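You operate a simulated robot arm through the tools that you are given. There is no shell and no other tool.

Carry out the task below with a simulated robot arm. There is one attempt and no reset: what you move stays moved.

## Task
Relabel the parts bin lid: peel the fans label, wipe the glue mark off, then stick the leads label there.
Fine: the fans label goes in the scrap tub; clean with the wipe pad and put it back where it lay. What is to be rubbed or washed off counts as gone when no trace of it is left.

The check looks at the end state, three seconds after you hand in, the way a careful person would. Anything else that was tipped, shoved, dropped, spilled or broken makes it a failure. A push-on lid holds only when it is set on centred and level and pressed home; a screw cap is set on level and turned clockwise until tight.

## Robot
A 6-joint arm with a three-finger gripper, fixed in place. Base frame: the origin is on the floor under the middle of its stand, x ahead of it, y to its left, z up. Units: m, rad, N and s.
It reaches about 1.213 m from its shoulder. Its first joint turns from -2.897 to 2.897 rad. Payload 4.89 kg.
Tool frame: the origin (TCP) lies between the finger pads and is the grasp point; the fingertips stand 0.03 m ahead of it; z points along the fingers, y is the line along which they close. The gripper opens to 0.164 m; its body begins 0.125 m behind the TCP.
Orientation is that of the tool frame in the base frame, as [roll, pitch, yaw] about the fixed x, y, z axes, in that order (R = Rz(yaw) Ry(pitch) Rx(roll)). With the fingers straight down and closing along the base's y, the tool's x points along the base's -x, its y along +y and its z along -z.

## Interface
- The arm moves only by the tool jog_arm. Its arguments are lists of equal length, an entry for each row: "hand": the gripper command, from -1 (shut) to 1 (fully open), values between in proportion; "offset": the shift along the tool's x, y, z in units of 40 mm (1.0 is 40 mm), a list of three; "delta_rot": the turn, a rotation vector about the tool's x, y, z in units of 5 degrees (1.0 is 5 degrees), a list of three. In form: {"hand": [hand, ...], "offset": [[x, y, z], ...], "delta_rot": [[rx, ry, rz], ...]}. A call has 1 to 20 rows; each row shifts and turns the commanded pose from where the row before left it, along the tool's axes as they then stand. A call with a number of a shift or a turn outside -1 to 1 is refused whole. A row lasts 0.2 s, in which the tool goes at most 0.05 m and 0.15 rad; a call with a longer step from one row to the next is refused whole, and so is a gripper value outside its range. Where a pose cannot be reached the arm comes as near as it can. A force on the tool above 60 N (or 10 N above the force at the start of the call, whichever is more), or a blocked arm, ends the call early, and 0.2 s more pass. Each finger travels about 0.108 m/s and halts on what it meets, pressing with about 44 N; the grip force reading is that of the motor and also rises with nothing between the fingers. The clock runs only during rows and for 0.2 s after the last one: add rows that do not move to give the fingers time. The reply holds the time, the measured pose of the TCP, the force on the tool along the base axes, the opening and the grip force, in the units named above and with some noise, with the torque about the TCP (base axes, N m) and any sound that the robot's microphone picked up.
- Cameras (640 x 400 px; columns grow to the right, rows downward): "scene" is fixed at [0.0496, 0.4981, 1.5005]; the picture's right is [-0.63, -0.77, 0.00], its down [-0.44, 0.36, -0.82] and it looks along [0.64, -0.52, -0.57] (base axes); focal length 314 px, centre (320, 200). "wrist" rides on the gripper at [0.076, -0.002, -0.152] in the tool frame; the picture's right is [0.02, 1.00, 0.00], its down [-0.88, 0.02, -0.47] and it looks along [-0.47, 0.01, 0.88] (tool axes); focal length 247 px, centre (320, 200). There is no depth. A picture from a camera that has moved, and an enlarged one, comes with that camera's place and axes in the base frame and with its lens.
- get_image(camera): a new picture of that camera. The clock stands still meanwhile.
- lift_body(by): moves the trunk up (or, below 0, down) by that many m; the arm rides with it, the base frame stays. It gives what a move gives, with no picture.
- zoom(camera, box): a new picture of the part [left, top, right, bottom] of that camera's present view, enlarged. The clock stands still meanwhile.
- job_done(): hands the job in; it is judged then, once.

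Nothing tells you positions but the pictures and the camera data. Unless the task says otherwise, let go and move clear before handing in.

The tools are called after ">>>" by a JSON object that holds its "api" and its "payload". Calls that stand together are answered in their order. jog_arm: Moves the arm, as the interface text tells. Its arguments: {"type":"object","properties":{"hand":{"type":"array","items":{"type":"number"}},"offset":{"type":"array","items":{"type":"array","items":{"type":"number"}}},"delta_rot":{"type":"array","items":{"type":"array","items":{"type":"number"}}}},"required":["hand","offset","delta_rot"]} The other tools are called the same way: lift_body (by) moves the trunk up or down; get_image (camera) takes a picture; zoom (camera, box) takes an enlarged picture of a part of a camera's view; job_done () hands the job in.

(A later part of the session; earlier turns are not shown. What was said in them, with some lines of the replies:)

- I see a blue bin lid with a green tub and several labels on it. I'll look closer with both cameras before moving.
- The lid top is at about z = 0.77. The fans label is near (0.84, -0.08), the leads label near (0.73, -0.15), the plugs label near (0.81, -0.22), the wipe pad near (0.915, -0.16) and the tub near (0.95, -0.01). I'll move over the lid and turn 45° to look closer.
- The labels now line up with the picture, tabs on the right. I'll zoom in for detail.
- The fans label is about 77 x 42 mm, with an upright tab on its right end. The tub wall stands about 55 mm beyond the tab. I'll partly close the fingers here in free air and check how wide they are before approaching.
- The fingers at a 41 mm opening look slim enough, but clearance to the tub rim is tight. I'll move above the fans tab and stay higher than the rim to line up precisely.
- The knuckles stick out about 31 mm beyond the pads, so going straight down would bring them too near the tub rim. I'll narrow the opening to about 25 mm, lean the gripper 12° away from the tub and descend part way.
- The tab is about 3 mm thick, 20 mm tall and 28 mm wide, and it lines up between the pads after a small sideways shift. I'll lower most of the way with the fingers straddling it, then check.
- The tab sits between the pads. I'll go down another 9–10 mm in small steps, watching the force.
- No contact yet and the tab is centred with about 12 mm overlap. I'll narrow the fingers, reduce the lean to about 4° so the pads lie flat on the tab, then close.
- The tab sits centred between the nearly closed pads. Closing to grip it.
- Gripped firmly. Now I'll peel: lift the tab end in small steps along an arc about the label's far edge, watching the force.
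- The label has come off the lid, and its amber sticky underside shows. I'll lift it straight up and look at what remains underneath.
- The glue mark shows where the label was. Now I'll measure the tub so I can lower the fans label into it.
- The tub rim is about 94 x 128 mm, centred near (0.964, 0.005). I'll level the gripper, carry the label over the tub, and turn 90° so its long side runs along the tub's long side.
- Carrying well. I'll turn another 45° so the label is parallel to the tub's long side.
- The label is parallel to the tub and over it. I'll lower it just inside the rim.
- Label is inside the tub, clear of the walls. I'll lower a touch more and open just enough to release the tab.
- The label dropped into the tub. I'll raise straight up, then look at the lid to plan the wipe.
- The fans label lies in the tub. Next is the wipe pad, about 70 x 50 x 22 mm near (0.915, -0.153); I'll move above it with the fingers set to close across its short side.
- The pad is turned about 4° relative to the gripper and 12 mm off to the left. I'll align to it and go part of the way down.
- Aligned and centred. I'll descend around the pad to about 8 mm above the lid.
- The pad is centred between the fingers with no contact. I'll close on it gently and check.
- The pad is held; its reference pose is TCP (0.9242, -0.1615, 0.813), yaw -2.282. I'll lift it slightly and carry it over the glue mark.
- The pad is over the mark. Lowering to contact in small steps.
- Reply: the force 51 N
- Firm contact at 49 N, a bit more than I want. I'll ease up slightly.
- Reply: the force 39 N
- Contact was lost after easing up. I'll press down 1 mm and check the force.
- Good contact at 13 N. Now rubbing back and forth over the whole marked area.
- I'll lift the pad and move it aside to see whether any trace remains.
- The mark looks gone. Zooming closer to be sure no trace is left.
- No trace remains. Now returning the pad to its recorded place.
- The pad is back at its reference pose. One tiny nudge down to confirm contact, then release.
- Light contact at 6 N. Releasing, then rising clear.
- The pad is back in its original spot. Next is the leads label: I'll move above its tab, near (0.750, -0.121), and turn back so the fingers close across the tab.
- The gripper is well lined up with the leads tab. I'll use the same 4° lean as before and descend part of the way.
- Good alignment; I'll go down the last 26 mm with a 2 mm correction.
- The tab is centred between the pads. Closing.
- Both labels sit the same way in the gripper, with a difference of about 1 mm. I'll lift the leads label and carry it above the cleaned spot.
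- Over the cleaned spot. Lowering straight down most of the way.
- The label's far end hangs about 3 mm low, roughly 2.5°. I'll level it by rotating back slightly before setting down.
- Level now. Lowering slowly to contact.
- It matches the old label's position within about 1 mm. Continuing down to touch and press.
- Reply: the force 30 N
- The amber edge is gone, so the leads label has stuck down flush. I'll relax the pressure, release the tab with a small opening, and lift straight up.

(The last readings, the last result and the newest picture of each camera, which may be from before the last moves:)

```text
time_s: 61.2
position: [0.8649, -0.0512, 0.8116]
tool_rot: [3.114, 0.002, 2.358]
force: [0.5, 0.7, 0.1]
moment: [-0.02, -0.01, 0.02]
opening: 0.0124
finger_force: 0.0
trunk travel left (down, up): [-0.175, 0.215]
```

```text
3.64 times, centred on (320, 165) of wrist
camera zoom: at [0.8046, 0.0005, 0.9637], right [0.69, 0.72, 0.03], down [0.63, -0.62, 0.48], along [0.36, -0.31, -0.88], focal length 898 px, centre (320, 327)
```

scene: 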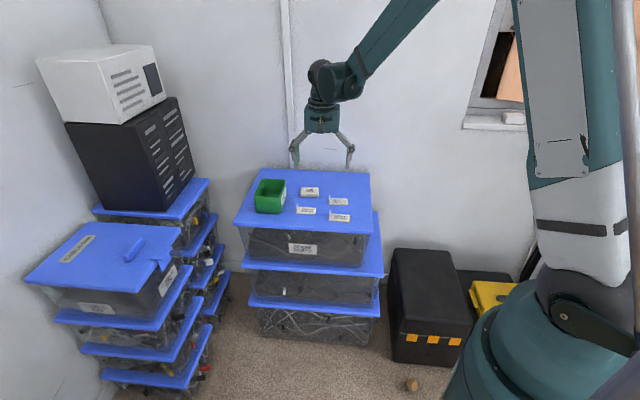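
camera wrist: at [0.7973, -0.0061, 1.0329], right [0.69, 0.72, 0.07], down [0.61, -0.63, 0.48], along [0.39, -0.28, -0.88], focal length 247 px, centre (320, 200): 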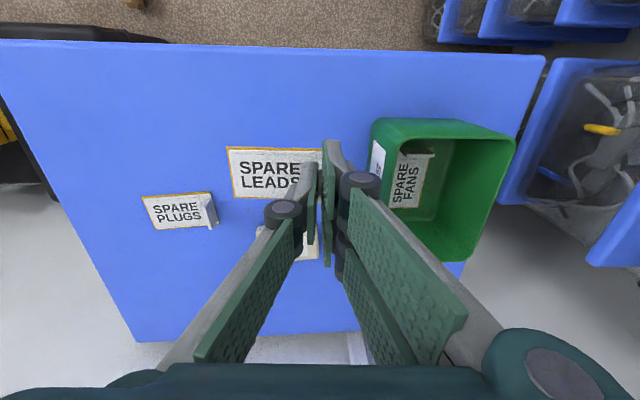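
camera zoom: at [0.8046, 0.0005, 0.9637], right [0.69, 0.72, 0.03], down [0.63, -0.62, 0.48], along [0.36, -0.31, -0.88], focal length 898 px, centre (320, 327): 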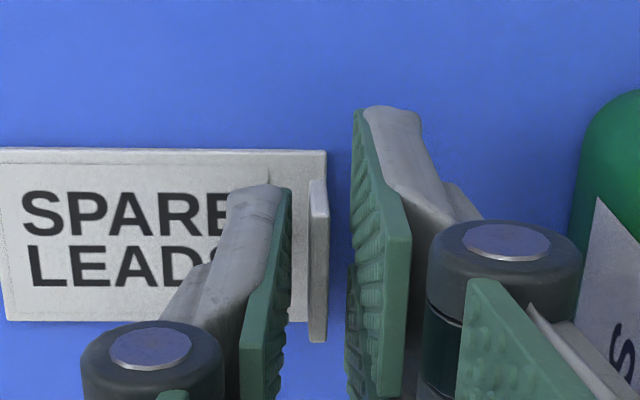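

The tab is free on both sides. Lifting straight up.

>>> {"api": "jog_arm", "payload": {"hand": [-0.85, -0.85, -0.85, -0.85, -0.85], "offset": [[0, 0.008, -0.3], [0, 0.016, -0.6], [0, 0.027, -1.0], [0, 0.027, -1.0], [0, 0, 0]], "delta_rot": [[0, 0, 0], [0, 0, 0], [0, 0, 0], [0, 0, 0], [0, 0, 0]]}}

>>> {"api": "get_image", "payload": {"camera": "wrist"}}

>>> {"api": "zoom", "payload": {"camera": "scene", "box": [225, 150, 385, 250]}}

```text
time_s: 62.4
position: [0.8642, -0.0502, 0.9285]
tool_rot: [3.112, 0.003, 2.355]
force: [-0.2, -0.2, 0.6]
moment: [0.02, -0.07, 0.0]
opening: 0.0124
finger_force: 0.0
trunk travel left (down, up): [-0.175, 0.215]
```

```text
taken
camera wrist: at [0.8044, 0.001, 1.08], right [0.69, 0.72, 0.03], down [0.63, -0.62, 0.48], along [0.36, -0.31, -0.88], focal length 247 px, centre (320, 200)
```

wrist: 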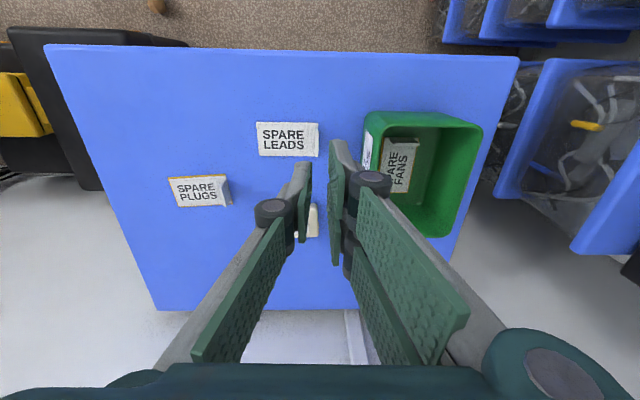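

```text
4.00 times, centred on (305, 200) of scene
camera zoom: at [0.0496, 0.4981, 1.5005], right [-0.63, -0.77, 0.0], down [-0.44, 0.36, -0.82], along [0.64, -0.52, -0.57], focal length 1256 px, centre (380, 200)
```

zoom: 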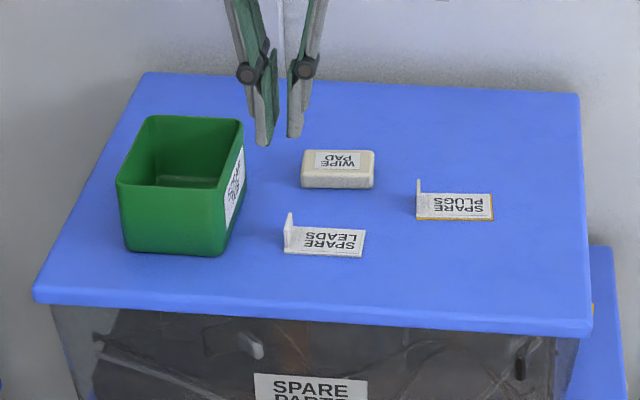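

>>> {"api": "zoom", "payload": {"camera": "scene", "box": [285, 190, 335, 225]}}

>>> {"api": "zoom", "payload": {"camera": "wrist", "box": [220, 90, 440, 230]}}

```text
11.43 times, centred on (310, 208) of scene
camera zoom: at [0.0496, 0.4981, 1.5005], right [-0.63, -0.77, 0.0], down [-0.44, 0.36, -0.82], along [0.64, -0.52, -0.57], focal length 3590 px, centre (434, 114)
```

zoom: 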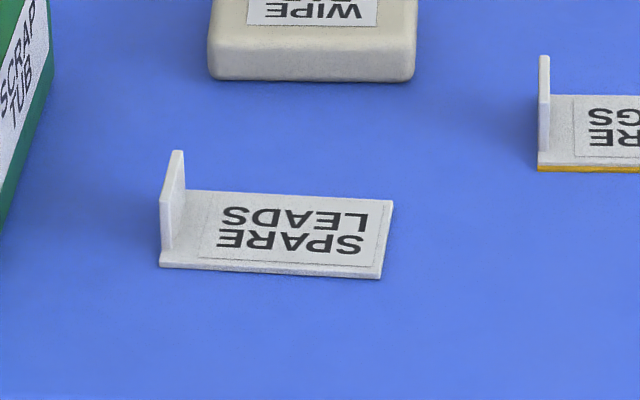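

```text
2.86 times, centred on (330, 160) of wrist
camera zoom: at [0.8044, 0.001, 1.08], right [0.69, 0.72, 0.03], down [0.63, -0.62, 0.48], along [0.36, -0.31, -0.88], focal length 706 px, centre (291, 314)
```

zoom: 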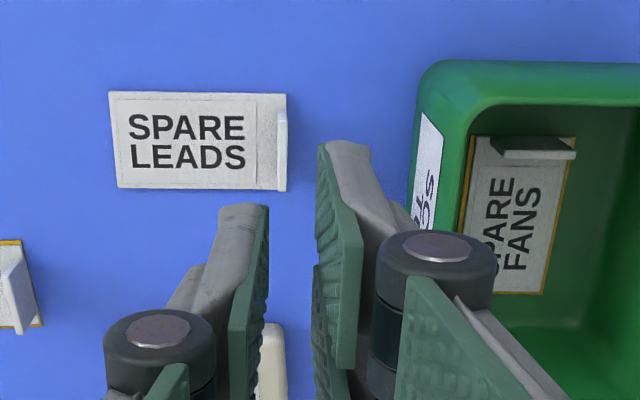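

The leads label lies flat and stuck where the fans label was, the lid is clean, the fans label is in the tub and the pad is home. I'll move the arm up and clear before handing in.

>>> {"api": "jog_arm", "payload": {"hand": [-0.85, -0.85, -0.85, -0.85, -0.85, -0.85, -0.85], "offset": [[0, 0, -0.9], [0, 0, -0.9], [0, 0, -0.9], [0, -0.8, -0.5], [0, -0.8, -0.3], [0, -0.8, 0], [0, 0, 0]], "delta_rot": [[0, 0, 0], [0, 0, 0], [0, 0, 0], [0, 0, 0], [0, 0, 0], [0, 0, 0], [0, 0, 0]]}}

>>> {"api": "get_image", "payload": {"camera": "scene"}}

>>> {"api": "get_image", "payload": {"camera": "wrist"}}

>>> {"api": "zoom", "payload": {"camera": "scene", "box": [225, 160, 385, 260]}}

```text
time_s: 64.0
position: [0.7916, -0.1219, 1.0643]
tool_rot: [3.114, 0.001, 2.357]
force: [-0.3, -0.1, 0.3]
moment: [0.0, -0.06, 0.01]
opening: 0.012
finger_force: 0.1
trunk travel left (down, up): [-0.175, 0.215]
```

```text
taken
```

scene: 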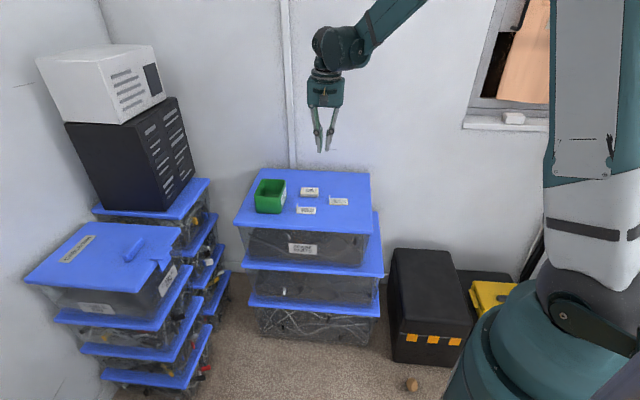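

```text
taken
camera wrist: at [0.7324, -0.0716, 1.2162], right [0.69, 0.72, 0.03], down [0.63, -0.62, 0.48], along [0.36, -0.31, -0.88], focal length 247 px, centre (320, 200)
```

wrist: 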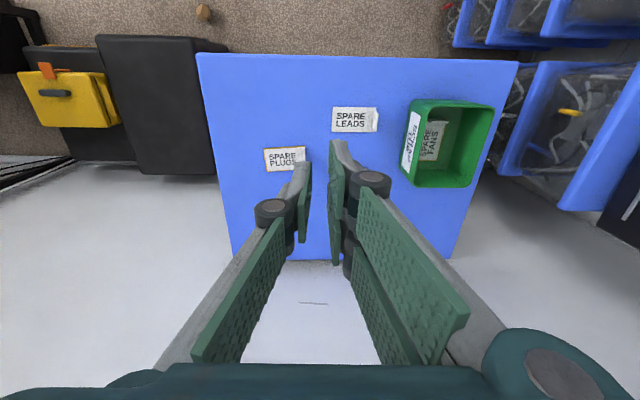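

```text
4.00 times, centred on (305, 210) of scene
camera zoom: at [0.0496, 0.4981, 1.5005], right [-0.63, -0.77, 0.0], down [-0.44, 0.36, -0.82], along [0.64, -0.52, -0.57], focal length 1256 px, centre (380, 160)
```

zoom: 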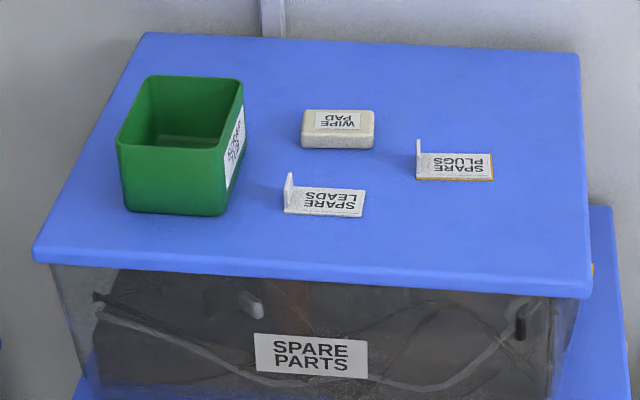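

The leads label sits exactly where the fans label was, and no glue shows. The tub, wipe pad and plugs label are where they were at the start, the fans label is in the tub and the arm is clear, so I'm handing in.

>>> {"api": "job_done", "payload": {}}

```text
The job is handed in.
```

The bin lid is relabelled, and I've handed the job in; I don't have the check's result.

- **Fans label:** peeled off in one piece and dropped into the scrap tub, where it lies inside.
- **Glue mark:** rubbed off with the wipe pad. Close-up pictures of the lid afterwards showed no trace.
- **Wipe pad:** put back where it lay, in the same place in the pictures as at the start.
- **Leads label:** stuck down flat where the fans label had been, within about 1 mm by the pictures. I pressed it on with about 29 N and its amber sticky edge no longer shows. I held it by the tab while pressing and did not press across the label face separately.

The tub and plugs label did not move. The gripper is empty and the arm is raised clear of the lid.
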